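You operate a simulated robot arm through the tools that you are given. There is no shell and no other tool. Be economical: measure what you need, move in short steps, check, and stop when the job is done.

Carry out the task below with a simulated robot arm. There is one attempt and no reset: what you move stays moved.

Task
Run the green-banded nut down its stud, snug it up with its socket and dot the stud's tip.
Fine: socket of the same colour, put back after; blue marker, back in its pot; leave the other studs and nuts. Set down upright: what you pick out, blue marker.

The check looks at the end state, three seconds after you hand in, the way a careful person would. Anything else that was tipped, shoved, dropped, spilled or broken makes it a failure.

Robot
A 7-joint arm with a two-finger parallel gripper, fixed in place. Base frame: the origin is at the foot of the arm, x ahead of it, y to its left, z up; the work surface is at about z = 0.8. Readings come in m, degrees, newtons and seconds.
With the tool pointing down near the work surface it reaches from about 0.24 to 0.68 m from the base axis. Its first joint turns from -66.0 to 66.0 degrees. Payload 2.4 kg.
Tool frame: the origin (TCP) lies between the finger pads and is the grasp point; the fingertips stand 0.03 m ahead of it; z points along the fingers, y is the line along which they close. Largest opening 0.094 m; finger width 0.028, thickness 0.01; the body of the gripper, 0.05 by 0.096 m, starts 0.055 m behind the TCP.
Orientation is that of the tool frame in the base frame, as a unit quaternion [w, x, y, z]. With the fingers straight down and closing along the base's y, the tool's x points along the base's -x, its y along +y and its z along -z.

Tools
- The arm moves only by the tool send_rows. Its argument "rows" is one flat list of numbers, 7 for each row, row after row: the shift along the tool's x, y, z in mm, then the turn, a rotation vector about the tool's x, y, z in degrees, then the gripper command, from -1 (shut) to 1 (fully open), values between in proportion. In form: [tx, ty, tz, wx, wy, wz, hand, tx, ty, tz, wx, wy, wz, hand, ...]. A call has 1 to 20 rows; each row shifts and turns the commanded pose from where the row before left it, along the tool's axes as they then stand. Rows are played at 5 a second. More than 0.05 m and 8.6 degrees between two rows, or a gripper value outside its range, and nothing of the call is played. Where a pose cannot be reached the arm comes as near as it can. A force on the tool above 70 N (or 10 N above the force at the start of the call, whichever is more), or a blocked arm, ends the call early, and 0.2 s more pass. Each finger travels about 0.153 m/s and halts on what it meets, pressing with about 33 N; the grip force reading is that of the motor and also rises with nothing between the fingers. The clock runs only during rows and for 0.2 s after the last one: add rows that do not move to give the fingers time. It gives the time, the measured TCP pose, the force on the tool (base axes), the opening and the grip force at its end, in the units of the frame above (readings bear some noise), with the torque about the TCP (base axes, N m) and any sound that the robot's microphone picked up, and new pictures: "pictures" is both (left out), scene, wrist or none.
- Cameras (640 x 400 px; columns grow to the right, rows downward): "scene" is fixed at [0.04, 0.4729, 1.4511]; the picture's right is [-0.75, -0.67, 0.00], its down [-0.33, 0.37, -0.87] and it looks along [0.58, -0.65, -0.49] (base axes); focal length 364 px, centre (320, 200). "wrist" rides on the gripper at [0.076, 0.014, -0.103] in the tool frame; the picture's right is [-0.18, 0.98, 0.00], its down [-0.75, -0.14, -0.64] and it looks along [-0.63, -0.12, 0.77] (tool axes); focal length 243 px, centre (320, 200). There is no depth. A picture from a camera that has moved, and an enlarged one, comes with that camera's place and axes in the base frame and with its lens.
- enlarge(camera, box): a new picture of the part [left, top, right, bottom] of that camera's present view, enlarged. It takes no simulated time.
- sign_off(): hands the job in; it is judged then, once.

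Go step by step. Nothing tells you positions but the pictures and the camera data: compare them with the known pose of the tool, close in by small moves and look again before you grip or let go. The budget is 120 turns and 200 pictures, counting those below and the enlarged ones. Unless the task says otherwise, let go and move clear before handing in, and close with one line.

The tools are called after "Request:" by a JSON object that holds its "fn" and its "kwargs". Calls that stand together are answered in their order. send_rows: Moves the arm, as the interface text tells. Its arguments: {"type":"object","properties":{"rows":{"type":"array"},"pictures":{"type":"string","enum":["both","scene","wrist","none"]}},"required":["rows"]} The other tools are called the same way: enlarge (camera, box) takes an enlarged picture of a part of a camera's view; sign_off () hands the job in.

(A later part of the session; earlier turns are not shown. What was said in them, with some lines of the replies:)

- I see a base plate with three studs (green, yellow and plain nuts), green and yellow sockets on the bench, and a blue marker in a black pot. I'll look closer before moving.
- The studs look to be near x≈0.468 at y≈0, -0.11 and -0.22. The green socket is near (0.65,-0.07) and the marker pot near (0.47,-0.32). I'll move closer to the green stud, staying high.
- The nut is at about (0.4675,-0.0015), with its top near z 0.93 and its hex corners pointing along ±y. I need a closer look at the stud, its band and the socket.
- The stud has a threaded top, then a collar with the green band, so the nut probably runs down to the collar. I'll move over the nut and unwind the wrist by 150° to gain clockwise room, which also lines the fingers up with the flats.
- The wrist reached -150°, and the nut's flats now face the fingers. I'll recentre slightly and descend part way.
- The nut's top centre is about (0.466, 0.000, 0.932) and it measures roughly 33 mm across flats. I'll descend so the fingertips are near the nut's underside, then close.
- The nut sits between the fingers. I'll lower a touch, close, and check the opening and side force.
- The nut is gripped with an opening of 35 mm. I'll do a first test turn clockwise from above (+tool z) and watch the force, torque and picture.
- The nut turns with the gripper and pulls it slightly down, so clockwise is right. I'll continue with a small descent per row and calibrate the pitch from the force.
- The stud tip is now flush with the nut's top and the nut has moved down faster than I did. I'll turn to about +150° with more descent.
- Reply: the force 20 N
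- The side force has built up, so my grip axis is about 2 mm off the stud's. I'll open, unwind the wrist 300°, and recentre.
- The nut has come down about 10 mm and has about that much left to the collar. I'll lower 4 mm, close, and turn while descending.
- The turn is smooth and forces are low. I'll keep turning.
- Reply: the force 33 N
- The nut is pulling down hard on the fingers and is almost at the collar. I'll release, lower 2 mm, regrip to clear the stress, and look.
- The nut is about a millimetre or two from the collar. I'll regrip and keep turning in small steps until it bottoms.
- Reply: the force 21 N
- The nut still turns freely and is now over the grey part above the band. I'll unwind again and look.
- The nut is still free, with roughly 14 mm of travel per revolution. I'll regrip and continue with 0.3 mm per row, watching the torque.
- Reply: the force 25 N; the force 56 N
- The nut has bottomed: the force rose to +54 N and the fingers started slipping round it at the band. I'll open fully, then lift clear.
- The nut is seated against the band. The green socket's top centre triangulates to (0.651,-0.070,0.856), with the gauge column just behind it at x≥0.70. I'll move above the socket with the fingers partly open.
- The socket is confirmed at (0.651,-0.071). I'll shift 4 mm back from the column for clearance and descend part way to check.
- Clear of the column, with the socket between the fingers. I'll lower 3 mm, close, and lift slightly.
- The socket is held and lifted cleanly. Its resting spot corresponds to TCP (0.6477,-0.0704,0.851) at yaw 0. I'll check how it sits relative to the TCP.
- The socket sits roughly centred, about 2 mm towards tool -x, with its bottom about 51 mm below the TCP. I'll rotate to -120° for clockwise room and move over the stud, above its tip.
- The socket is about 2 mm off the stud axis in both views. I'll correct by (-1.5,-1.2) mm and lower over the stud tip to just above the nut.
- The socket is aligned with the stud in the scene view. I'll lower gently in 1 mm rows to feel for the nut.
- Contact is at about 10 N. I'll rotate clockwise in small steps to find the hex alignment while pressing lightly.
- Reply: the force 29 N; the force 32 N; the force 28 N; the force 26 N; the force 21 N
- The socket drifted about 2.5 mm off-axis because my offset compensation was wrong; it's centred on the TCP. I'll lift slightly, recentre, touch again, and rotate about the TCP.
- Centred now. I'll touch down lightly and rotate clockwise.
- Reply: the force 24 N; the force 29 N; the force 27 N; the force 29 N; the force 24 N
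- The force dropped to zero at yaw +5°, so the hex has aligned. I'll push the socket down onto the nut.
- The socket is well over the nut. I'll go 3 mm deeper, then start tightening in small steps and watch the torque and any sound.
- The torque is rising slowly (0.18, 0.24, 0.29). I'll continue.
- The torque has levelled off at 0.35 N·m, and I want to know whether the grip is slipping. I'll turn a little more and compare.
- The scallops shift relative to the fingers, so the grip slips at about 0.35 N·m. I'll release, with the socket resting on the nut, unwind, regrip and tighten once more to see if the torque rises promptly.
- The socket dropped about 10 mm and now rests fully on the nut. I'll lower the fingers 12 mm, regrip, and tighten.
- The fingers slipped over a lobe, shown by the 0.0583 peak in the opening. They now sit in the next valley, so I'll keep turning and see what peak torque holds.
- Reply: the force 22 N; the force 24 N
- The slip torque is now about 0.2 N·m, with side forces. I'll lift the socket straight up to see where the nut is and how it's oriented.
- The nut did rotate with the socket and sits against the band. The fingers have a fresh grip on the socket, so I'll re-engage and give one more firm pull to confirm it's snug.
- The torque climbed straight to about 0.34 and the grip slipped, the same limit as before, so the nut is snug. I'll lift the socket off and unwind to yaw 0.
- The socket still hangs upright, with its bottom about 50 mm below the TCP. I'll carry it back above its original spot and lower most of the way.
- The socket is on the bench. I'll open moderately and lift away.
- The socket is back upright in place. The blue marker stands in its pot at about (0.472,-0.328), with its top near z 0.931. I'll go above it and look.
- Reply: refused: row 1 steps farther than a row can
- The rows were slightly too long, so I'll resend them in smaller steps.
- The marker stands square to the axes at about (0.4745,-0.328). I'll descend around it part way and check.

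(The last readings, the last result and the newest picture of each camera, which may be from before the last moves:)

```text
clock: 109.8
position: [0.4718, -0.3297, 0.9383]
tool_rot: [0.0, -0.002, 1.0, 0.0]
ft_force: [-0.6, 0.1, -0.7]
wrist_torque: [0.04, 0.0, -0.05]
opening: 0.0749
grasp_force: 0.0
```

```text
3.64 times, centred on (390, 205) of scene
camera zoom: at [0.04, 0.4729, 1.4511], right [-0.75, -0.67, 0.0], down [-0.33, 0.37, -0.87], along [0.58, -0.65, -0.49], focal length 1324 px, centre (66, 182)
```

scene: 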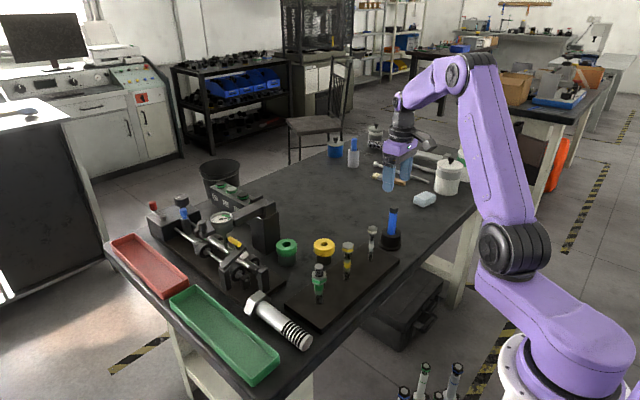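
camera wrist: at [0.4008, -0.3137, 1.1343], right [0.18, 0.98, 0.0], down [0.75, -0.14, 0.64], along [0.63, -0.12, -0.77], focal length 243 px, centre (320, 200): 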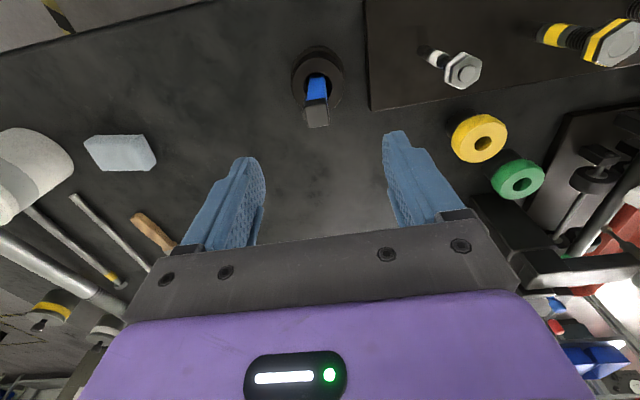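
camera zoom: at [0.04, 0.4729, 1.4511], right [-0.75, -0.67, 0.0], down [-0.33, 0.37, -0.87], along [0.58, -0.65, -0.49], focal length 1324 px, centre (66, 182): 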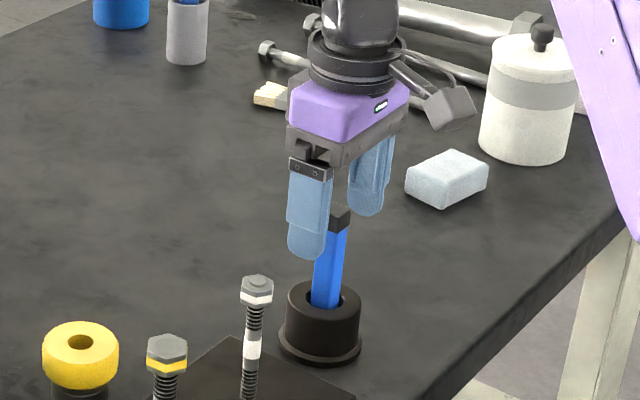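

The marker has a clip on its -y side, so I'll recentre and turn 90° to grip the two clean faces.

Request:
{"fn": "send_rows", "kwargs": {"rows": [-3.5, -0.3, 0, 0, 0, 0, 0.6, 0, 0, 0, 0, 0, 8.182, 0.6, 0, 0, 0, 0, 0, 8.182, 0.6, 0, 0, 0, 0, 0, 8.182, 0.6, 0, 0, 0, 0, 0, 8.182, 0.6, 0, 0, 0, 0, 0, 8.182, 0.6, 0, 0, 0, 0, 0, 8.182, 0.6, 0, 0, 0, 0, 0, 8.182, 0.6, 0, 0, 0, 0, 0, 8.182, 0.6, 0, 0, 0, 0, 0, 8.182, 0.6, 0, 0, 0, 0, 0, 8.182, 0.6, 0, 0, 0, 0, 0, 8.182, 0.6, 0, 0, 0, 0, 0, 0, 0.6], "pictures": "none"}}

Request:
{"fn": "enlarge", "kwargs": {"camera": "wrist", "box": [220, 60, 420, 240]}}

Request:
{"fn": "enlarge", "kwargs": {"camera": "scene", "box": [350, 150, 430, 260]}}

```text
clock: 112.6
position: [0.4773, -0.3284, 0.9394]
tool_rot: [0.0, 0.706, 0.708, 0.0]
ft_force: [0.1, -0.3, 0.0]
wrist_torque: [-0.03, -0.04, -0.02]
opening: 0.0754
grasp_force: 0.0
```

```text
2.22 times, centred on (320, 150) of wrist
camera zoom: at [0.4925, -0.2533, 1.0441], right [0.98, -0.18, 0.0], down [-0.14, -0.75, 0.64], along [-0.12, -0.63, -0.77], focal length 539 px, centre (320, 311)
```

zoom: 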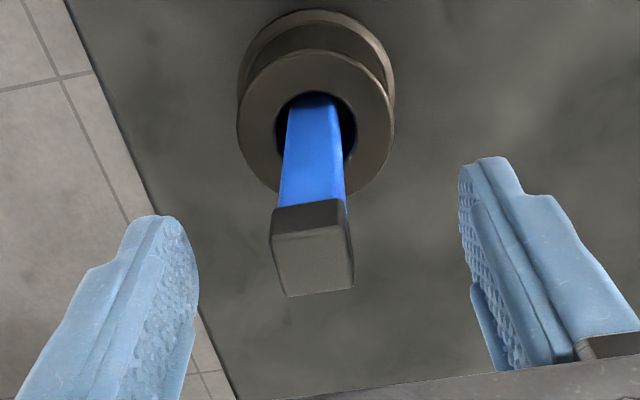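

```text
3.64 times, centred on (390, 205) of scene
camera zoom: at [0.04, 0.4729, 1.4511], right [-0.75, -0.67, 0.0], down [-0.33, 0.37, -0.87], along [0.58, -0.65, -0.49], focal length 1324 px, centre (66, 182)
```

zoom: 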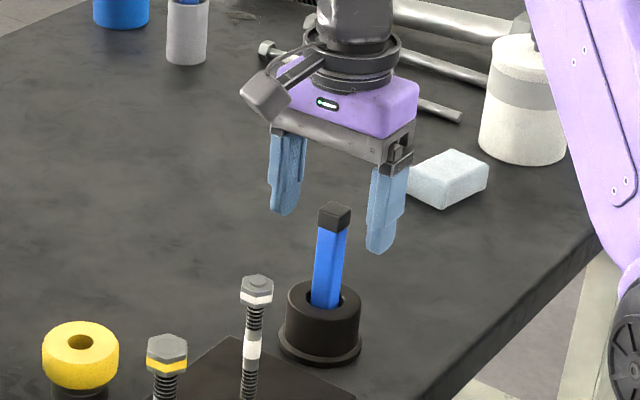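

Good alignment. I'll shift 1.5 mm, descend 42 mm, and grip.

Request:
{"fn": "send_rows", "kwargs": {"rows": [-1, -1.5, 20, 0, 0, 0, 0.6, 0, 0, 22, 0, 0, 0, 0.6, 0, 0, 0, 0, 0, 0, 0, 0, 0, 0, 0, 0, 0, -0.4, 0, 0, 0, 0, 0, 0, -1, 0, 0, 0, 0, 0, 0, -1]}}

Request:
{"fn": "enlarge", "kwargs": {"camera": "scene", "box": [350, 170, 430, 260]}}

```text
clock: 114.0
position: [0.4757, -0.3307, 0.8968]
tool_rot: [0.0, 0.706, 0.709, 0.0]
ft_force: [0.1, -0.6, -0.3]
wrist_torque: [0.02, -0.01, -0.03]
opening: 0.0177
grasp_force: 33.1
camera wrist: at [0.4912, -0.254, 1.0018], right [0.98, -0.18, 0.0], down [-0.14, -0.75, 0.64], along [-0.12, -0.63, -0.77], focal length 243 px, centre (320, 200)
```

scene: 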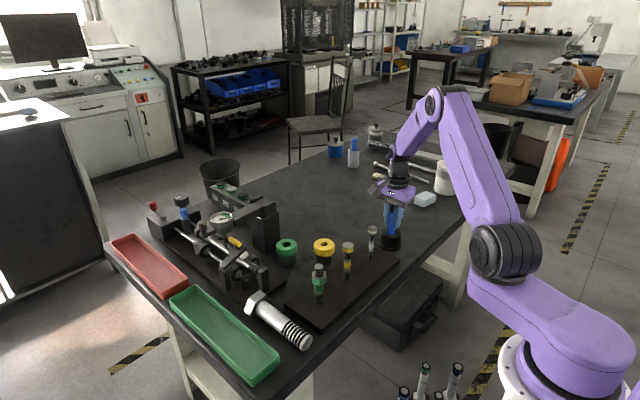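
wrist: 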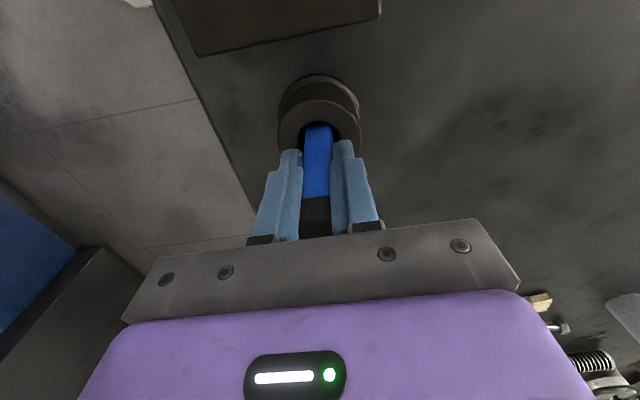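

```text
4.44 times, centred on (390, 215) of scene
camera zoom: at [0.04, 0.4729, 1.4511], right [-0.75, -0.67, 0.0], down [-0.33, 0.37, -0.87], along [0.58, -0.65, -0.49], focal length 1618 px, centre (9, 133)
```

zoom: 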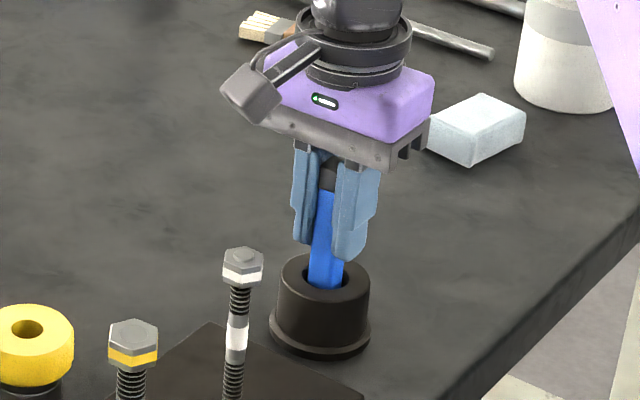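

Gripped: the marker is 17.7 mm wide, and the return pose is (0.4757,-0.3307,0.8968). I'll lift straight up and check the nib.

Request:
{"fn": "send_rows", "kwargs": {"rows": [0, 0, -20, 0, 0, 0, -1, 0, 0, -20, 0, 0, 0, -1, 0, 0, -30, 0, 0, 0, -1, 0, 0, -40, 0, 0, 0, -1, 0, 0, -40, 0, 0, 0, -1, 0, 0, 0, 0, 0, 0, -1]}}

Request:
{"fn": "enlarge", "kwargs": {"camera": "scene", "box": [350, 140, 430, 260]}}

Request:
{"fn": "enlarge", "kwargs": {"camera": "wrist", "box": [240, 60, 400, 220]}}

```text
clock: 115.4
position: [0.4743, -0.3306, 1.0466]
tool_rot: [0.0, 0.706, 0.708, 0.0]
ft_force: [0.1, -0.4, -0.9]
wrist_torque: [-0.03, 0.0, 0.02]
opening: 0.017
grasp_force: 32.5
camera wrist: at [0.4905, -0.2535, 1.1519], right [0.98, -0.18, 0.0], down [-0.14, -0.75, 0.64], along [-0.12, -0.63, -0.77], focal length 243 px, centre (320, 200)
```

scene: 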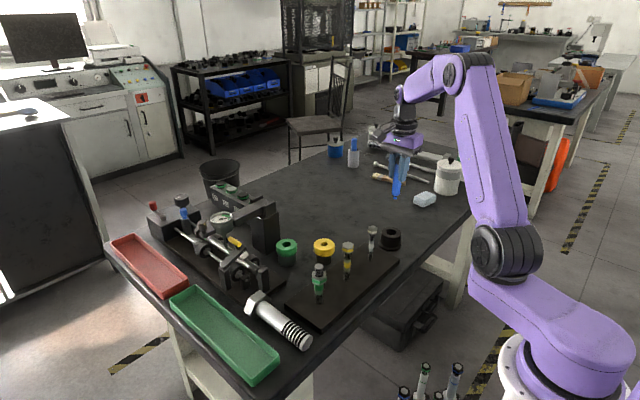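
wrist: 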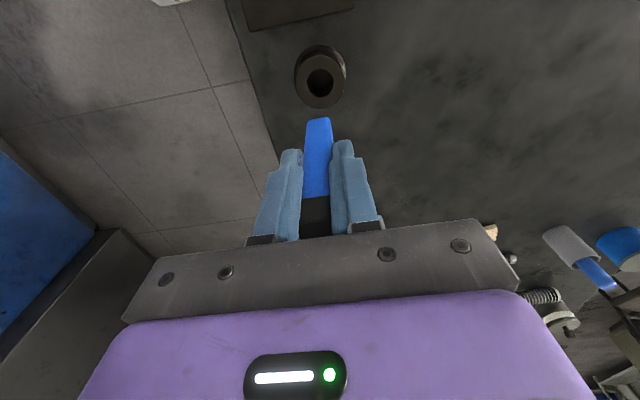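

```text
3.33 times, centred on (390, 200) of scene
camera zoom: at [0.04, 0.4729, 1.4511], right [-0.75, -0.67, 0.0], down [-0.33, 0.37, -0.87], along [0.58, -0.65, -0.49], focal length 1214 px, centre (87, 200)
```

zoom: 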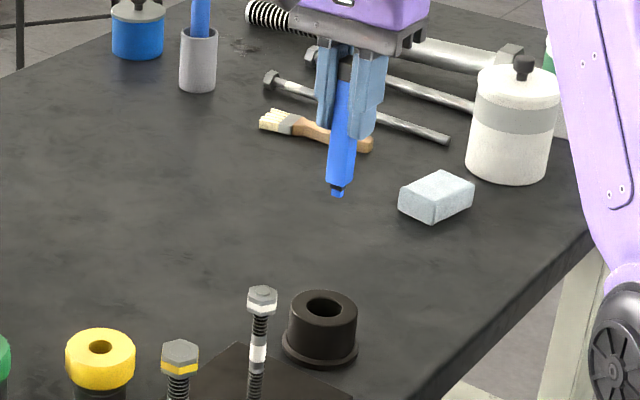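

```text
2.50 times, centred on (320, 140) of wrist
camera zoom: at [0.4905, -0.2535, 1.1519], right [0.98, -0.18, 0.0], down [-0.14, -0.75, 0.64], along [-0.12, -0.63, -0.77], focal length 606 px, centre (320, 350)
```

zoom: 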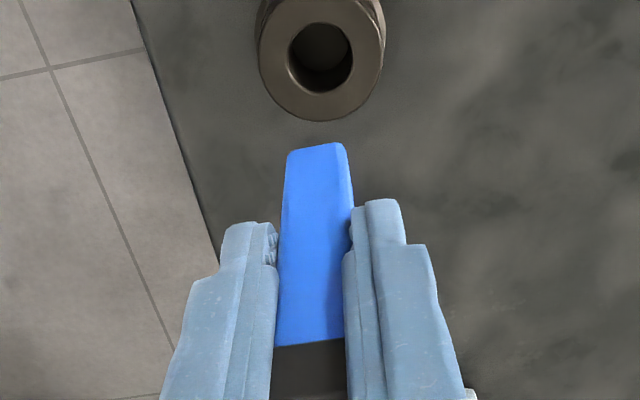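

The nib hangs about 88 mm below the TCP. I'll carry the marker over the green stud with clearance above the other nuts.

Request:
{"fn": "send_rows", "kwargs": {"rows": [0, 0, -10, 0, 0, 0, -1, 41.3, -1.25, 0, 0, 0, 0, -1, 41.3, -1.25, 0, 0, 0, 0, -1, 41.3, -1.25, 0, 0, 0, 0, -1, 41.3, -1.25, 0, 0, 0, 0, -1, 41.3, -1.25, 0, 0, 0, 0, -1, 41.3, -1.25, 0, 0, 0, 0, -1, 41.3, -1.25, 0, 0, 0, 0, -1, 41.3, -1.25, 0, 0, 0, 0, -1, 0, 0, 0, 0, 0, 0, -1]}}

Request:
{"fn": "enlarge", "kwargs": {"camera": "scene", "box": [280, 190, 360, 300]}}

Request:
{"fn": "enlarge", "kwargs": {"camera": "wrist", "box": [240, 60, 400, 220]}}

```text
clock: 117.6
position: [0.4662, 0.0, 1.0576]
tool_rot: [0.0, 0.706, 0.708, 0.0]
ft_force: [0.6, -0.4, -0.3]
wrist_torque: [0.01, 0.0, -0.01]
opening: 0.0175
grasp_force: 33.3
camera wrist: at [0.4806, 0.0763, 1.1614], right [0.98, -0.18, 0.0], down [-0.14, -0.75, 0.64], along [-0.12, -0.63, -0.77], focal length 243 px, centre (320, 200)
```

scene: 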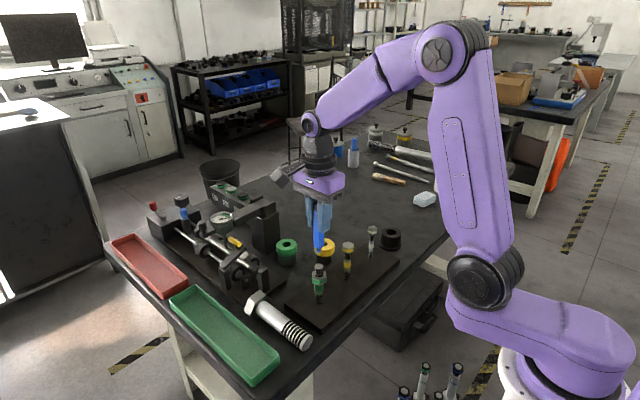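
wrist: 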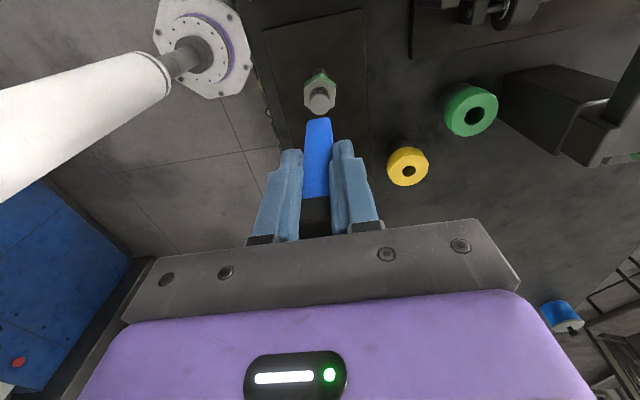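

```text
3.64 times, centred on (320, 245) of scene
camera zoom: at [0.04, 0.473, 1.4511], right [-0.75, -0.67, 0.0], down [-0.33, 0.37, -0.87], along [0.58, -0.65, -0.49], focal length 1324 px, centre (320, 36)
```

zoom: 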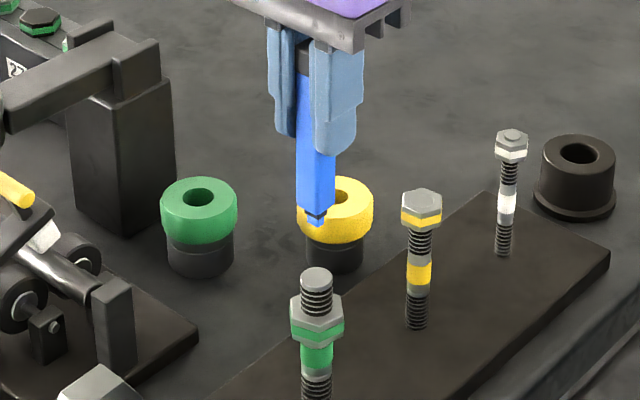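

```text
2.50 times, centred on (320, 140) of wrist
camera zoom: at [0.4806, 0.0763, 1.1614], right [0.98, -0.18, 0.0], down [-0.14, -0.75, 0.64], along [-0.12, -0.63, -0.77], focal length 606 px, centre (320, 350)
```

zoom: 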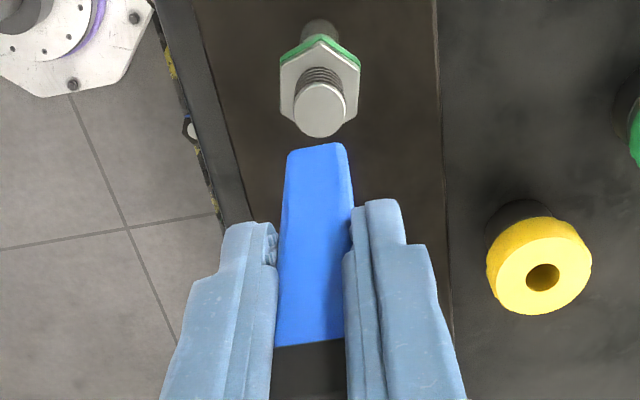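

Aligned laterally in both views, with about 38 mm of vertical gap. I'll descend 33 mm and check.

Request:
{"fn": "send_rows", "kwargs": {"rows": [0, 0, 20, 0, 0, 0, -1, 0, 0, 13, 0, 0, 0, -1, 0, 0, 0, 0, 0, 0, -1], "pictures": "none"}}

Request:
{"fn": "enlarge", "kwargs": {"camera": "scene", "box": [295, 230, 345, 290]}}

Request:
{"fn": "enlarge", "kwargs": {"camera": "wrist", "box": [260, 60, 380, 180]}}

```text
clock: 118.4
position: [0.4648, 0.0005, 1.0223]
tool_rot: [0.0, 0.706, 0.709, 0.0]
ft_force: [-0.2, 0.0, 0.2]
wrist_torque: [-0.02, 0.04, 0.01]
opening: 0.0174
grasp_force: 32.7
```

```text
6.67 times, centred on (320, 260) of scene
camera zoom: at [0.04, 0.4729, 1.4511], right [-0.75, -0.67, 0.0], down [-0.33, 0.37, -0.87], along [0.58, -0.65, -0.49], focal length 2427 px, centre (320, -200)
```

zoom: 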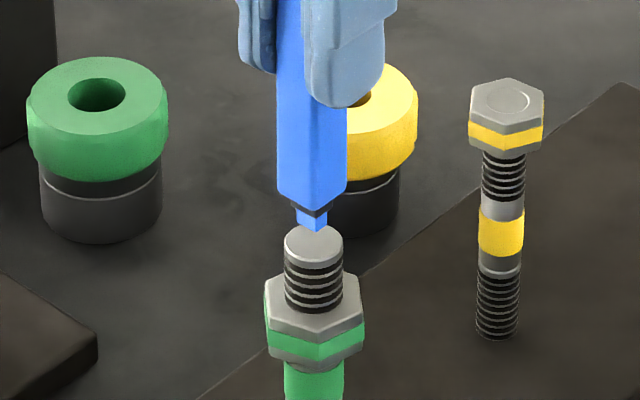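

```text
3.33 times, centred on (320, 120) of wrist
camera zoom: at [0.4802, 0.0768, 1.1283], right [0.98, -0.18, 0.0], down [-0.14, -0.75, 0.64], along [-0.12, -0.63, -0.77], focal length 809 px, centre (320, 467)
```

zoom: 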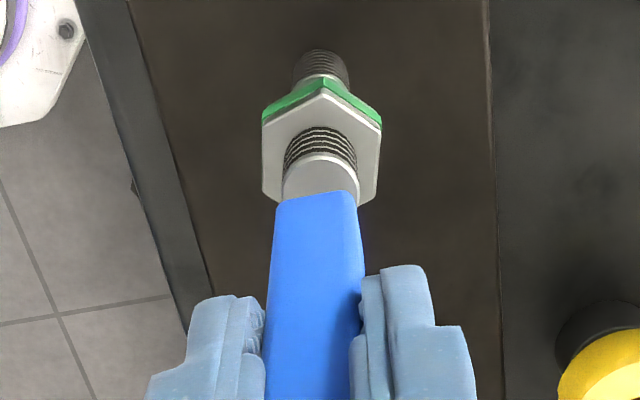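

The gap is about 5 mm and well centred. I'll lower gently to touch.

Request:
{"fn": "send_rows", "kwargs": {"rows": [0, 0, 2, 0, 0, 0, -1, 0, 0, 1, 0, 0, 0, -1, 0, 0, 0.7, 0, 0, 0, -1, 0, 0, 0.5, 0, 0, 0, -1], "pictures": "none"}}

Request:
{"fn": "enlarge", "kwargs": {"camera": "scene", "box": [300, 240, 340, 280]}}

```text
clock: 119.4
position: [0.464, -0.0002, 1.0196]
tool_rot: [0.0, 0.706, 0.708, 0.0]
ft_force: [0.2, -0.6, -0.4]
wrist_torque: [0.0, 0.05, 0.03]
opening: 0.0172
grasp_force: 32.7
```

```text
10.00 times, centred on (320, 260) of scene
camera zoom: at [0.04, 0.4729, 1.4511], right [-0.75, -0.67, 0.0], down [-0.33, 0.37, -0.87], along [0.58, -0.65, -0.49], focal length 3641 px, centre (320, -400)
```

zoom: 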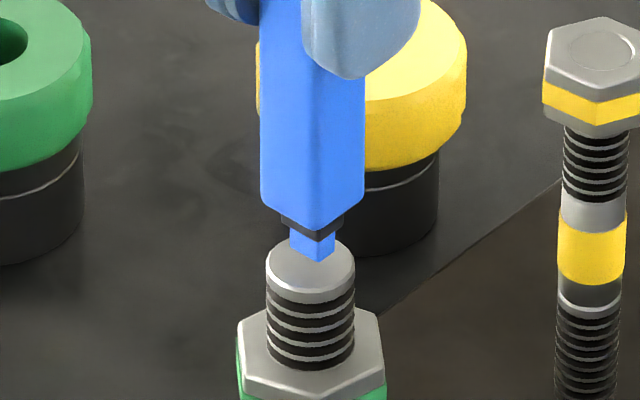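

Request:
{"fn": "send_rows", "kwargs": {"rows": [0, 0, 0.5, 0, 0, 0, -1, 0, 0, 0.5, 0, 0, 0, -1], "pictures": "none"}}

Request:
{"fn": "send_rows", "kwargs": {"rows": [0, 0, 0.4, 0, 0, 0, -1, 0, 0, 0, 0, 0, 0, -1], "pictures": "none"}}

```text
clock: 120.0
position: [0.4648, -0.0005, 1.0189]
tool_rot: [0.0, 0.706, 0.709, 0.0]
ft_force: [0.4, 0.0, 1.0]
wrist_torque: [-0.01, 0.03, -0.02]
opening: 0.0173
grasp_force: 32.8
```

```text
clock: 120.6
position: [0.4648, 0.0004, 1.0179]
tool_rot: [0.0, 0.706, 0.708, 0.0]
ft_force: [0.3, -0.7, -0.4]
wrist_torque: [0.02, -0.01, -0.01]
opening: 0.0175
grasp_force: 33.5
```

Request:
{"fn": "send_rows", "kwargs": {"rows": [0, 0, 0.4, 0, 0, 0, -1, 0, 0, 0.4, 0, 0, 0, -1], "pictures": "none"}}

Request:
{"fn": "enlarge", "kwargs": {"camera": "scene", "box": [300, 240, 340, 280]}}

Request:
{"fn": "send_rows", "kwargs": {"rows": [0, 0, 0.4, 0, 0, 0, -1, 0, 0, 0, 0, 0, 0, -1], "pictures": "none"}}

```text
clock: 121.2
position: [0.4647, -0.0006, 1.0173]
tool_rot: [0.0, 0.706, 0.708, 0.0]
ft_force: [0.6, 0.6, -0.7]
wrist_torque: [-0.01, 0.01, 0.03]
opening: 0.0175
grasp_force: 33.0
```

```text
10.00 times, centred on (320, 260) of scene
camera zoom: at [0.04, 0.4729, 1.4511], right [-0.75, -0.67, 0.0], down [-0.33, 0.37, -0.87], along [0.58, -0.65, -0.49], focal length 3641 px, centre (320, -400)
```

zoom: 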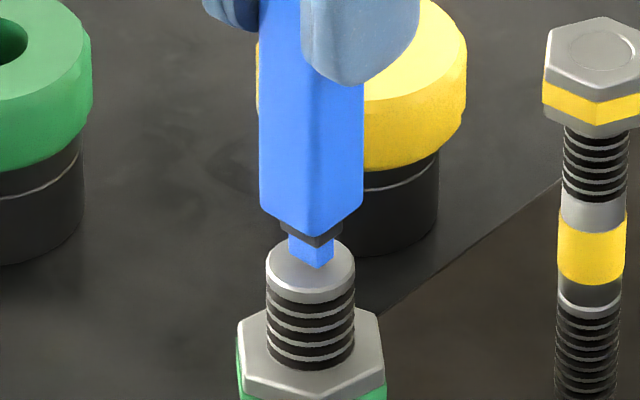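

```text
clock: 121.8
position: [0.464, -0.0, 1.018]
tool_rot: [-0.001, 0.705, 0.709, 0.0]
ft_force: [0.4, -0.6, -1.4]
wrist_torque: [-0.03, -0.02, 0.01]
opening: 0.0176
grasp_force: 33.7
```

Not touching yet. I'll continue in small steps.

Request:
{"fn": "send_rows", "kwargs": {"rows": [0, 0, 0.5, 0, 0, 0, -1, 0, 0, 0.4, 0, 0, 0, -1], "pictures": "none"}}

Request:
{"fn": "send_rows", "kwargs": {"rows": [0, 0, 0.4, 0, 0, 0, -1, 0, 0, 0, 0, 0, 0, -1], "pictures": "none"}}

Request:
{"fn": "enlarge", "kwargs": {"camera": "scene", "box": [300, 240, 340, 280]}}

```text
clock: 122.4
position: [0.4664, -0.0001, 1.0166]
tool_rot: [0.0, 0.706, 0.709, 0.0]
ft_force: [-0.2, 0.6, -0.6]
wrist_torque: [-0.02, -0.02, -0.03]
opening: 0.0174
grasp_force: 33.2
```

```text
clock: 123.0
position: [0.4653, -0.0005, 1.0154]
tool_rot: [0.0, 0.706, 0.708, 0.0]
ft_force: [-0.9, 0.0, -0.6]
wrist_torque: [-0.01, -0.01, -0.03]
opening: 0.0175
grasp_force: 33.7
```

```text
10.00 times, centred on (320, 260) of scene
camera zoom: at [0.04, 0.4729, 1.4511], right [-0.75, -0.67, 0.0], down [-0.33, 0.37, -0.87], along [0.58, -0.65, -0.49], focal length 3641 px, centre (320, -400)
```

zoom: 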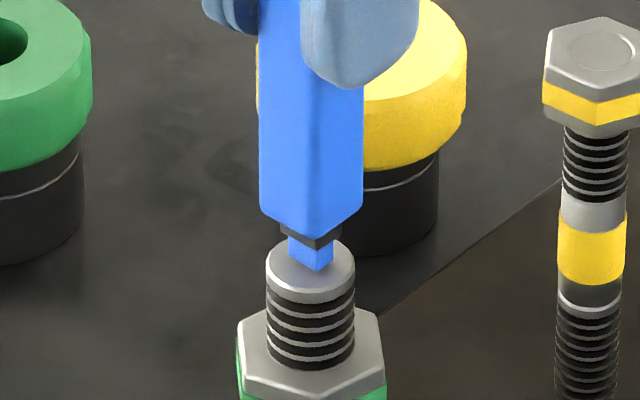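

Request:
{"fn": "send_rows", "kwargs": {"rows": [0, 0, 0.5, 0, 0, 0, -1, 0, 0, 0.5, 0, 0, 0, -1], "pictures": "none"}}

Request:
{"fn": "send_rows", "kwargs": {"rows": [0, 0, 0.5, 0, 0, 0, -1, 0, 0, 0, 0, 0, 0, -1], "pictures": "none"}}

Request:
{"fn": "enlarge", "kwargs": {"camera": "scene", "box": [300, 240, 340, 280]}}

```text
clock: 123.6
position: [0.4646, 0.0004, 1.016]
tool_rot: [0.001, 0.705, 0.709, 0.001]
ft_force: [-1.8, -1.7, 13.4]
wrist_torque: [-0.14, 0.22, 0.01]
opening: 0.0174
grasp_force: 32.9
```

```text
clock: 124.2
position: [0.465, 0.0011, 1.0155]
tool_rot: [0.001, 0.706, 0.708, 0.001]
ft_force: [-4.0, -4.6, 22.3]
wrist_torque: [-0.31, 0.26, 0.03]
opening: 0.0174
grasp_force: 32.5
```

```text
10.00 times, centred on (320, 260) of scene
camera zoom: at [0.0396, 0.4728, 1.4512], right [-0.75, -0.67, 0.0], down [-0.33, 0.37, -0.87], along [0.58, -0.65, -0.49], focal length 3641 px, centre (320, -400)
```

zoom: 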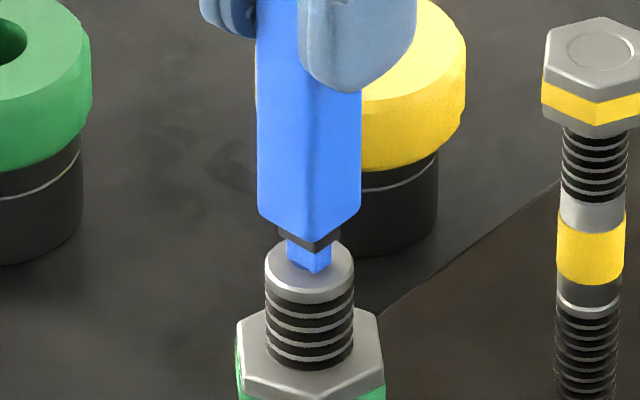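

Firm contact, about 13–22 N. I'll lift off and check for the dot.

Request:
{"fn": "send_rows", "kwargs": {"rows": [0, 0, -3, 0, 0, 0, -1, 0, 0, -20, 0, 0, 0, -1, 0, 0, -20, 0, 0, 0, -1, 0, 0, 0, 0, 0, 0, -1], "pictures": "none"}}

Request:
{"fn": "enlarge", "kwargs": {"camera": "scene", "box": [300, 240, 340, 280]}}

Request:
{"fn": "enlarge", "kwargs": {"camera": "wrist", "box": [280, 60, 360, 140]}}

```text
clock: 125.2
position: [0.4643, 0.0, 1.0581]
tool_rot: [0.001, 0.706, 0.708, 0.0]
ft_force: [-0.1, 0.6, -0.3]
wrist_torque: [-0.01, 0.01, 0.02]
opening: 0.0172
grasp_force: 33.2
```

```text
10.00 times, centred on (320, 260) of scene
camera zoom: at [0.04, 0.4729, 1.4511], right [-0.75, -0.67, 0.0], down [-0.33, 0.37, -0.87], along [0.58, -0.65, -0.49], focal length 3641 px, centre (320, -400)
```

zoom: 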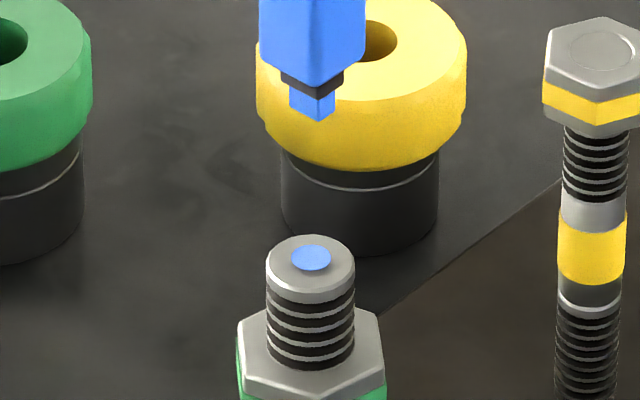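

```text
5.00 times, centred on (320, 100) of wrist
camera zoom: at [0.4801, 0.0757, 1.1625], right [0.98, -0.18, 0.0], down [-0.14, -0.75, 0.64], along [-0.12, -0.63, -0.77], focal length 1213 px, centre (320, 700)
```

zoom: 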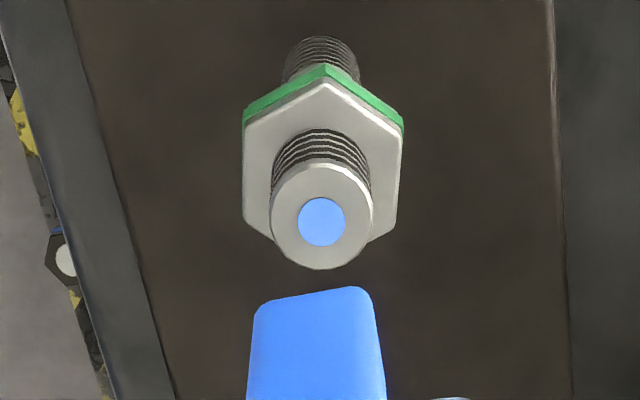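

The blue dot is on the stud's tip. I'll carry the marker back over its pot.

Request:
{"fn": "send_rows", "kwargs": {"rows": [-41.3, 1.35, 0, 0, 0, 0, -1, -41.3, 1.35, 0, 0, 0, 0, -1, -41.3, 1.35, 0, 0, 0, 0, -1, -41.3, 1.35, 0, 0, 0, 0, -1, -41.3, 1.35, 0, 0, 0, 0, -1, -41.3, 1.35, 0, 0, 0, 0, -1, -41.3, 1.35, 0, 0, 0, 0, -1, -41.3, 1.35, 0, 0, 0, 0, -1, 0, 0, 20, 0, 0, 0, -1, 0, 0, 20, 0, 0, 0, -1, 0, 0, 20, 0, 0, 0, -1, 0, 0, 0, 0, 0, 0, -1]}}

Request:
{"fn": "enlarge", "kwargs": {"camera": "scene", "box": [350, 150, 430, 260]}}

Request:
{"fn": "enlarge", "kwargs": {"camera": "wrist", "box": [240, 60, 400, 220]}}

```text
clock: 127.8
position: [0.4778, -0.33, 0.9958]
tool_rot: [0.0, 0.706, 0.708, 0.0]
ft_force: [-0.4, 0.1, -0.7]
wrist_torque: [-0.03, 0.0, -0.02]
opening: 0.0174
grasp_force: 33.3
camera wrist: at [0.4924, -0.2541, 1.1012], right [0.98, -0.18, 0.0], down [-0.14, -0.75, 0.64], along [-0.12, -0.63, -0.77], focal length 243 px, centre (320, 200)
```

scene: 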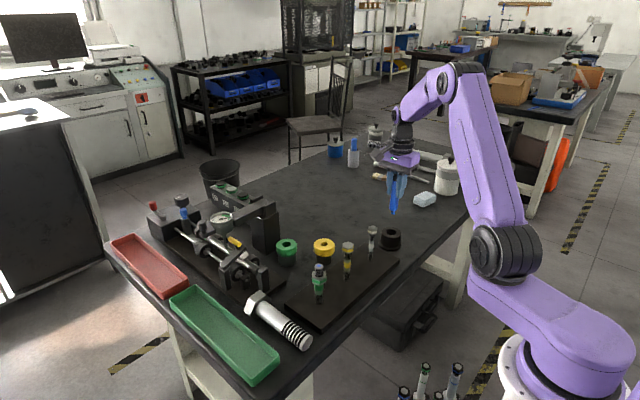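
wrist: 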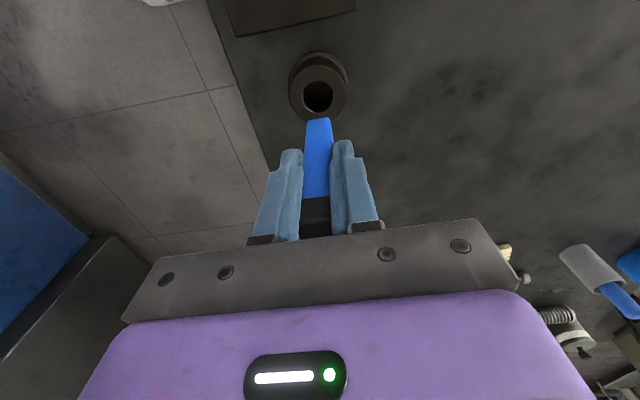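

```text
3.64 times, centred on (390, 205) of scene
camera zoom: at [0.04, 0.4729, 1.4511], right [-0.75, -0.67, 0.0], down [-0.33, 0.37, -0.87], along [0.58, -0.65, -0.49], focal length 1324 px, centre (66, 182)
```

zoom: 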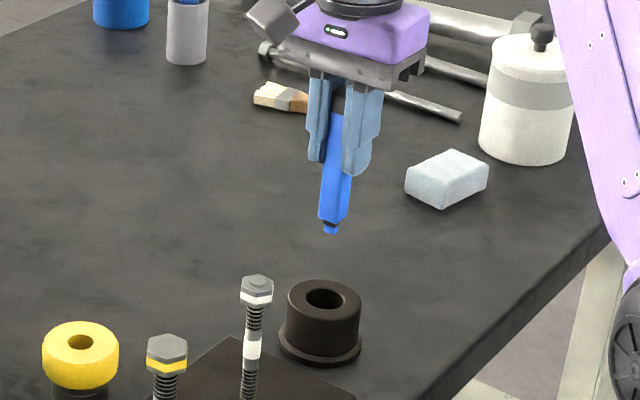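

```text
2.50 times, centred on (320, 140) of wrist
camera zoom: at [0.4924, -0.2541, 1.1012], right [0.98, -0.18, 0.0], down [-0.14, -0.75, 0.64], along [-0.12, -0.63, -0.77], focal length 606 px, centre (320, 350)
```

zoom: 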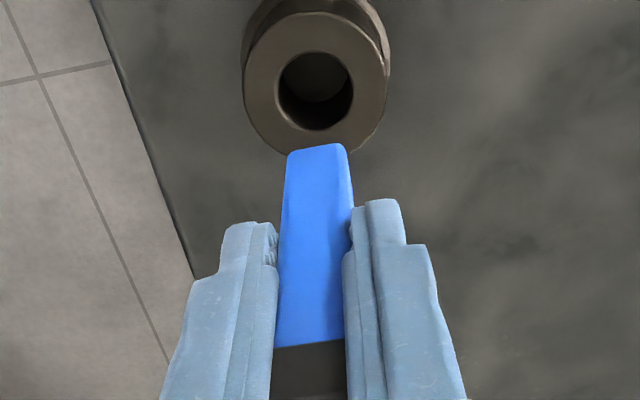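

Aligned with the pot hole. I'll lower 60 mm, check entry, then go on down.

Request:
{"fn": "send_rows", "kwargs": {"rows": [0, -1, 25, 0, 0, 0, -1, 0, 0, 25, 0, 0, 0, -1, 0, 0, 15, 0, 0, 0, -1, 0, 0, 0, 0, 0, 0, -1], "pictures": "none"}}

Request:
{"fn": "enlarge", "kwargs": {"camera": "scene", "box": [360, 180, 420, 260]}}

Request:
{"fn": "enlarge", "kwargs": {"camera": "wrist", "box": [260, 60, 380, 180]}}

```text
clock: 128.8
position: [0.4753, -0.3301, 0.9318]
tool_rot: [0.001, 0.706, 0.708, -0.001]
ft_force: [0.4, 0.6, -0.6]
wrist_torque: [0.01, 0.0, 0.02]
opening: 0.0172
grasp_force: 33.0
```

```text
5.00 times, centred on (390, 220) of scene
camera zoom: at [0.04, 0.4729, 1.4511], right [-0.75, -0.67, 0.0], down [-0.33, 0.37, -0.87], along [0.58, -0.65, -0.49], focal length 1820 px, centre (-30, 100)
```

zoom: 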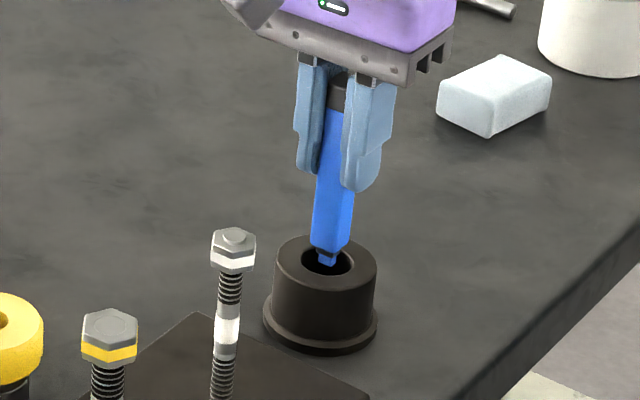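

```text
3.33 times, centred on (320, 120) of wrist
camera zoom: at [0.4908, -0.2548, 1.0367], right [0.98, -0.18, 0.0], down [-0.14, -0.75, 0.64], along [-0.12, -0.63, -0.77], focal length 809 px, centre (320, 467)
```

zoom: 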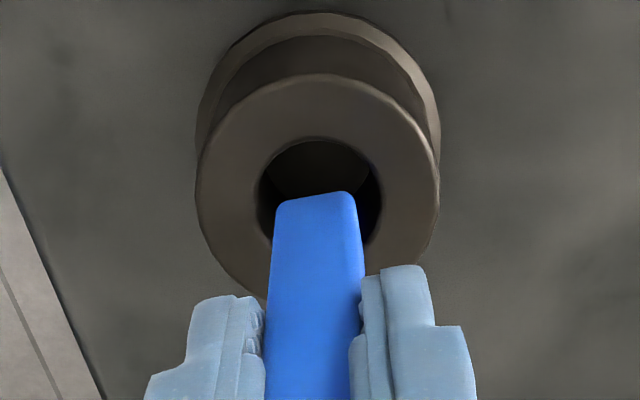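

The nib is entering the hole centrally. I'll lower further.

Request:
{"fn": "send_rows", "kwargs": {"rows": [0, 0, 8, 0, 0, 0, -1, 0, 0, 8, 0, 0, 0, -1, 0, 0, 8, 0, 0, 0, -1, 0, 0, 6, 0, 0, 0, -1, 0, 0, 2, 0, 0, 0, -1, 0, 0, 0, 0, 0, 0, -1], "pictures": "none"}}

Request:
{"fn": "enlarge", "kwargs": {"camera": "scene", "box": [360, 180, 420, 260]}}

```text
clock: 130.2
position: [0.476, -0.33, 0.9008]
tool_rot: [-0.001, 0.706, 0.709, -0.001]
ft_force: [-0.2, -1.0, -0.3]
wrist_torque: [0.01, -0.04, -0.01]
opening: 0.0171
grasp_force: 33.1
```

```text
5.00 times, centred on (390, 220) of scene
camera zoom: at [0.04, 0.4729, 1.4511], right [-0.75, -0.67, 0.0], down [-0.33, 0.37, -0.87], along [0.58, -0.65, -0.49], focal length 1820 px, centre (-30, 100)
```

zoom: 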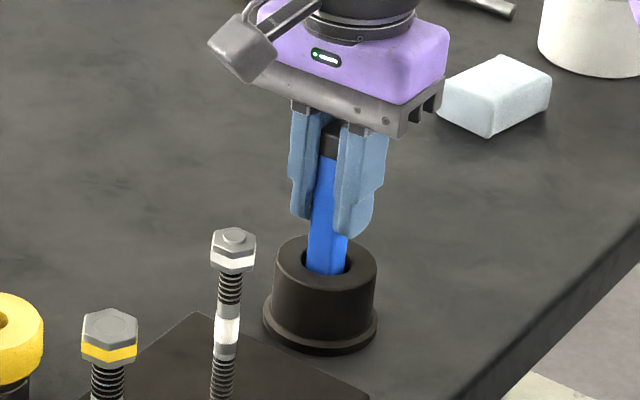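

Request:
{"fn": "send_rows", "kwargs": {"rows": [0, 0, 1.5, 0, 0, 0, -1, 0, 0, 1, 0, 0, 0, -1, 0, 0, 0.5, 0, 0, 0, -1, 0, 0, 0, 0, 0, 0, -1], "pictures": "none"}}

Request:
{"fn": "send_rows", "kwargs": {"rows": [0, 0, 0.7, 0, 0, 0, -1, 0, 0, 0, 0, 0, 0, -1], "pictures": "none"}}

```text
clock: 131.2
position: [0.4765, -0.3302, 0.8986]
tool_rot: [-0.001, 0.706, 0.708, -0.001]
ft_force: [0.4, 0.7, 0.0]
wrist_torque: [0.0, 0.01, 0.04]
opening: 0.0172
grasp_force: 33.5
```

```text
clock: 131.8
position: [0.4763, -0.3299, 0.8972]
tool_rot: [0.0, 0.707, 0.707, 0.0]
ft_force: [0.2, -0.6, -0.5]
wrist_torque: [0.02, 0.02, 0.01]
opening: 0.0172
grasp_force: 32.8
```

Request:
{"fn": "send_rows", "kwargs": {"rows": [0, 0, 0.6, 0, 0, 0, -1, 0, 0, 0, 0, 0, 0, -1], "pictures": "none"}}

Request:
{"fn": "send_rows", "kwargs": {"rows": [0, 0, 0.6, 0, 0, 0, -1, 0, 0, 0, 0, 0, 0, -1], "pictures": "none"}}

```text
clock: 132.4
position: [0.4765, -0.3295, 0.8968]
tool_rot: [0.001, 0.706, 0.709, 0.001]
ft_force: [-0.3, 1.6, 5.2]
wrist_torque: [0.03, 0.04, 0.02]
opening: 0.0174
grasp_force: 33.1
```

```text
clock: 133.0
position: [0.4768, -0.3307, 0.8967]
tool_rot: [0.001, 0.706, 0.708, 0.0]
ft_force: [-2.8, 1.2, 21.2]
wrist_torque: [0.09, 0.29, -0.01]
opening: 0.0172
grasp_force: 32.8
```

The marker is on the pot floor. I'll ease off slightly, open and rise straight up.

Request:
{"fn": "send_rows", "kwargs": {"rows": [0, 0, -0.6, 0, 0, 0, -1, 0, 0, 0, 0, 0, 0, -0.3, 0, 0, 0, 0, 0, 0, 0.4, 0, 0, 0, 0, 0, 0, 0.4, 0, 0, -30, 0, 0, 0, 0.4, 0, 0, -40, 0, 0, 0, 0.4, 0, 0, -40, 0, 0, 0, 0.4, 0, 0, -40, 0, 0, 0, 0.4, 0, 0, 0, 0, 0, 0, 0.4]}}

Request:
{"fn": "enlarge", "kwargs": {"camera": "scene", "box": [340, 170, 440, 260]}}

Request:
{"fn": "enlarge", "kwargs": {"camera": "scene", "box": [250, 210, 370, 310]}}

```text
clock: 135.0
position: [0.4752, -0.3307, 1.0475]
tool_rot: [-0.001, 0.706, 0.708, 0.001]
ft_force: [-0.9, 0.3, 0.5]
wrist_torque: [0.0, 0.01, 0.02]
opening: 0.0662
grasp_force: 0.2
camera wrist: at [0.4911, -0.2553, 1.1515], right [0.98, -0.18, 0.0], down [-0.14, -0.75, 0.64], along [-0.12, -0.63, -0.77], focal length 243 px, centre (320, 200)
```

scene: 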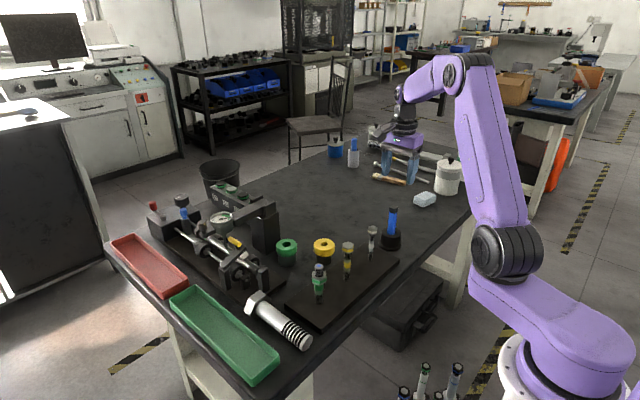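
wrist: 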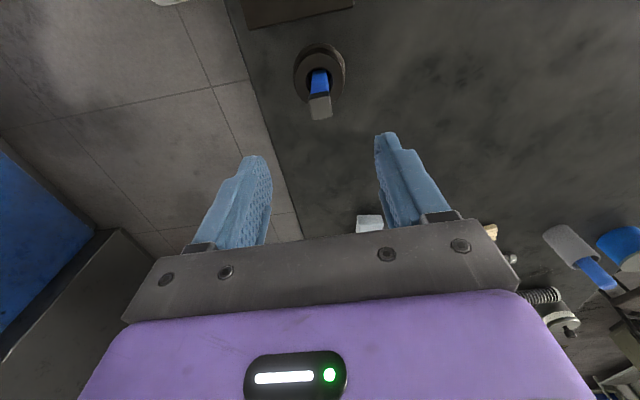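

```text
4.44 times, centred on (390, 215) of scene
camera zoom: at [0.04, 0.4729, 1.4511], right [-0.75, -0.67, 0.0], down [-0.33, 0.37, -0.87], along [0.58, -0.65, -0.49], focal length 1618 px, centre (9, 133)
```

zoom: 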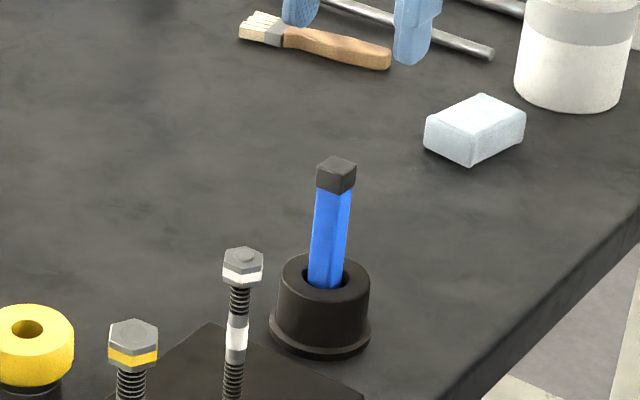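

```text
4.00 times, centred on (310, 260) of scene
camera zoom: at [0.04, 0.4729, 1.4511], right [-0.75, -0.67, 0.0], down [-0.33, 0.37, -0.87], along [0.58, -0.65, -0.49], focal length 1456 px, centre (360, -40)
```

zoom: 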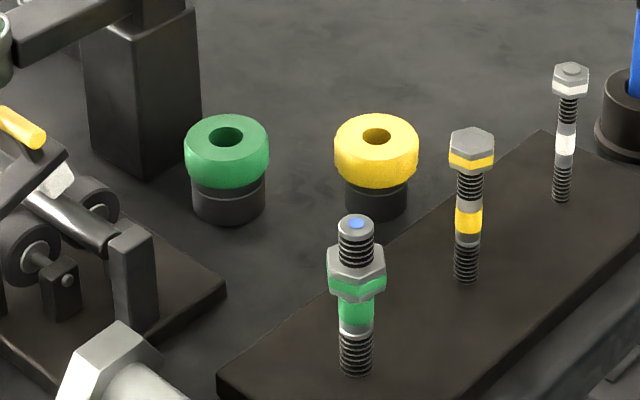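

The marker is upright in its pot and the dot is visible. I'll do one last check of the nut's seating and orientation against the earlier view.

Request:
{"fn": "enlarge", "kwargs": {"camera": "scene", "box": [300, 255, 340, 300]}}

```text
8.89 times, centred on (320, 278) of scene
camera zoom: at [0.04, 0.4729, 1.4511], right [-0.75, -0.67, 0.0], down [-0.33, 0.37, -0.87], along [0.58, -0.65, -0.49], focal length 3236 px, centre (320, -489)
```

zoom: 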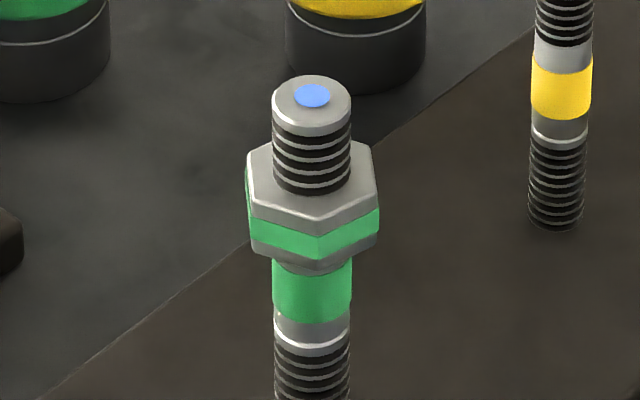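

Request:
{"fn": "sign_off", "kwargs": {}}

```text
The job is handed in.
```

I ran the green-banded nut down to the band on its stud, tightened it with the green socket, and put a blue dot on the stud's tip. I'm not certain it is fully snug: the torque levelled off at about 0.35 N·m, where the fingers seemed to slip on the socket. The last view showed the nut had turned a further 30° or so without moving lower. The socket is back upright in its place and the marker upright in its pot; the other studs and nuts were left alone.
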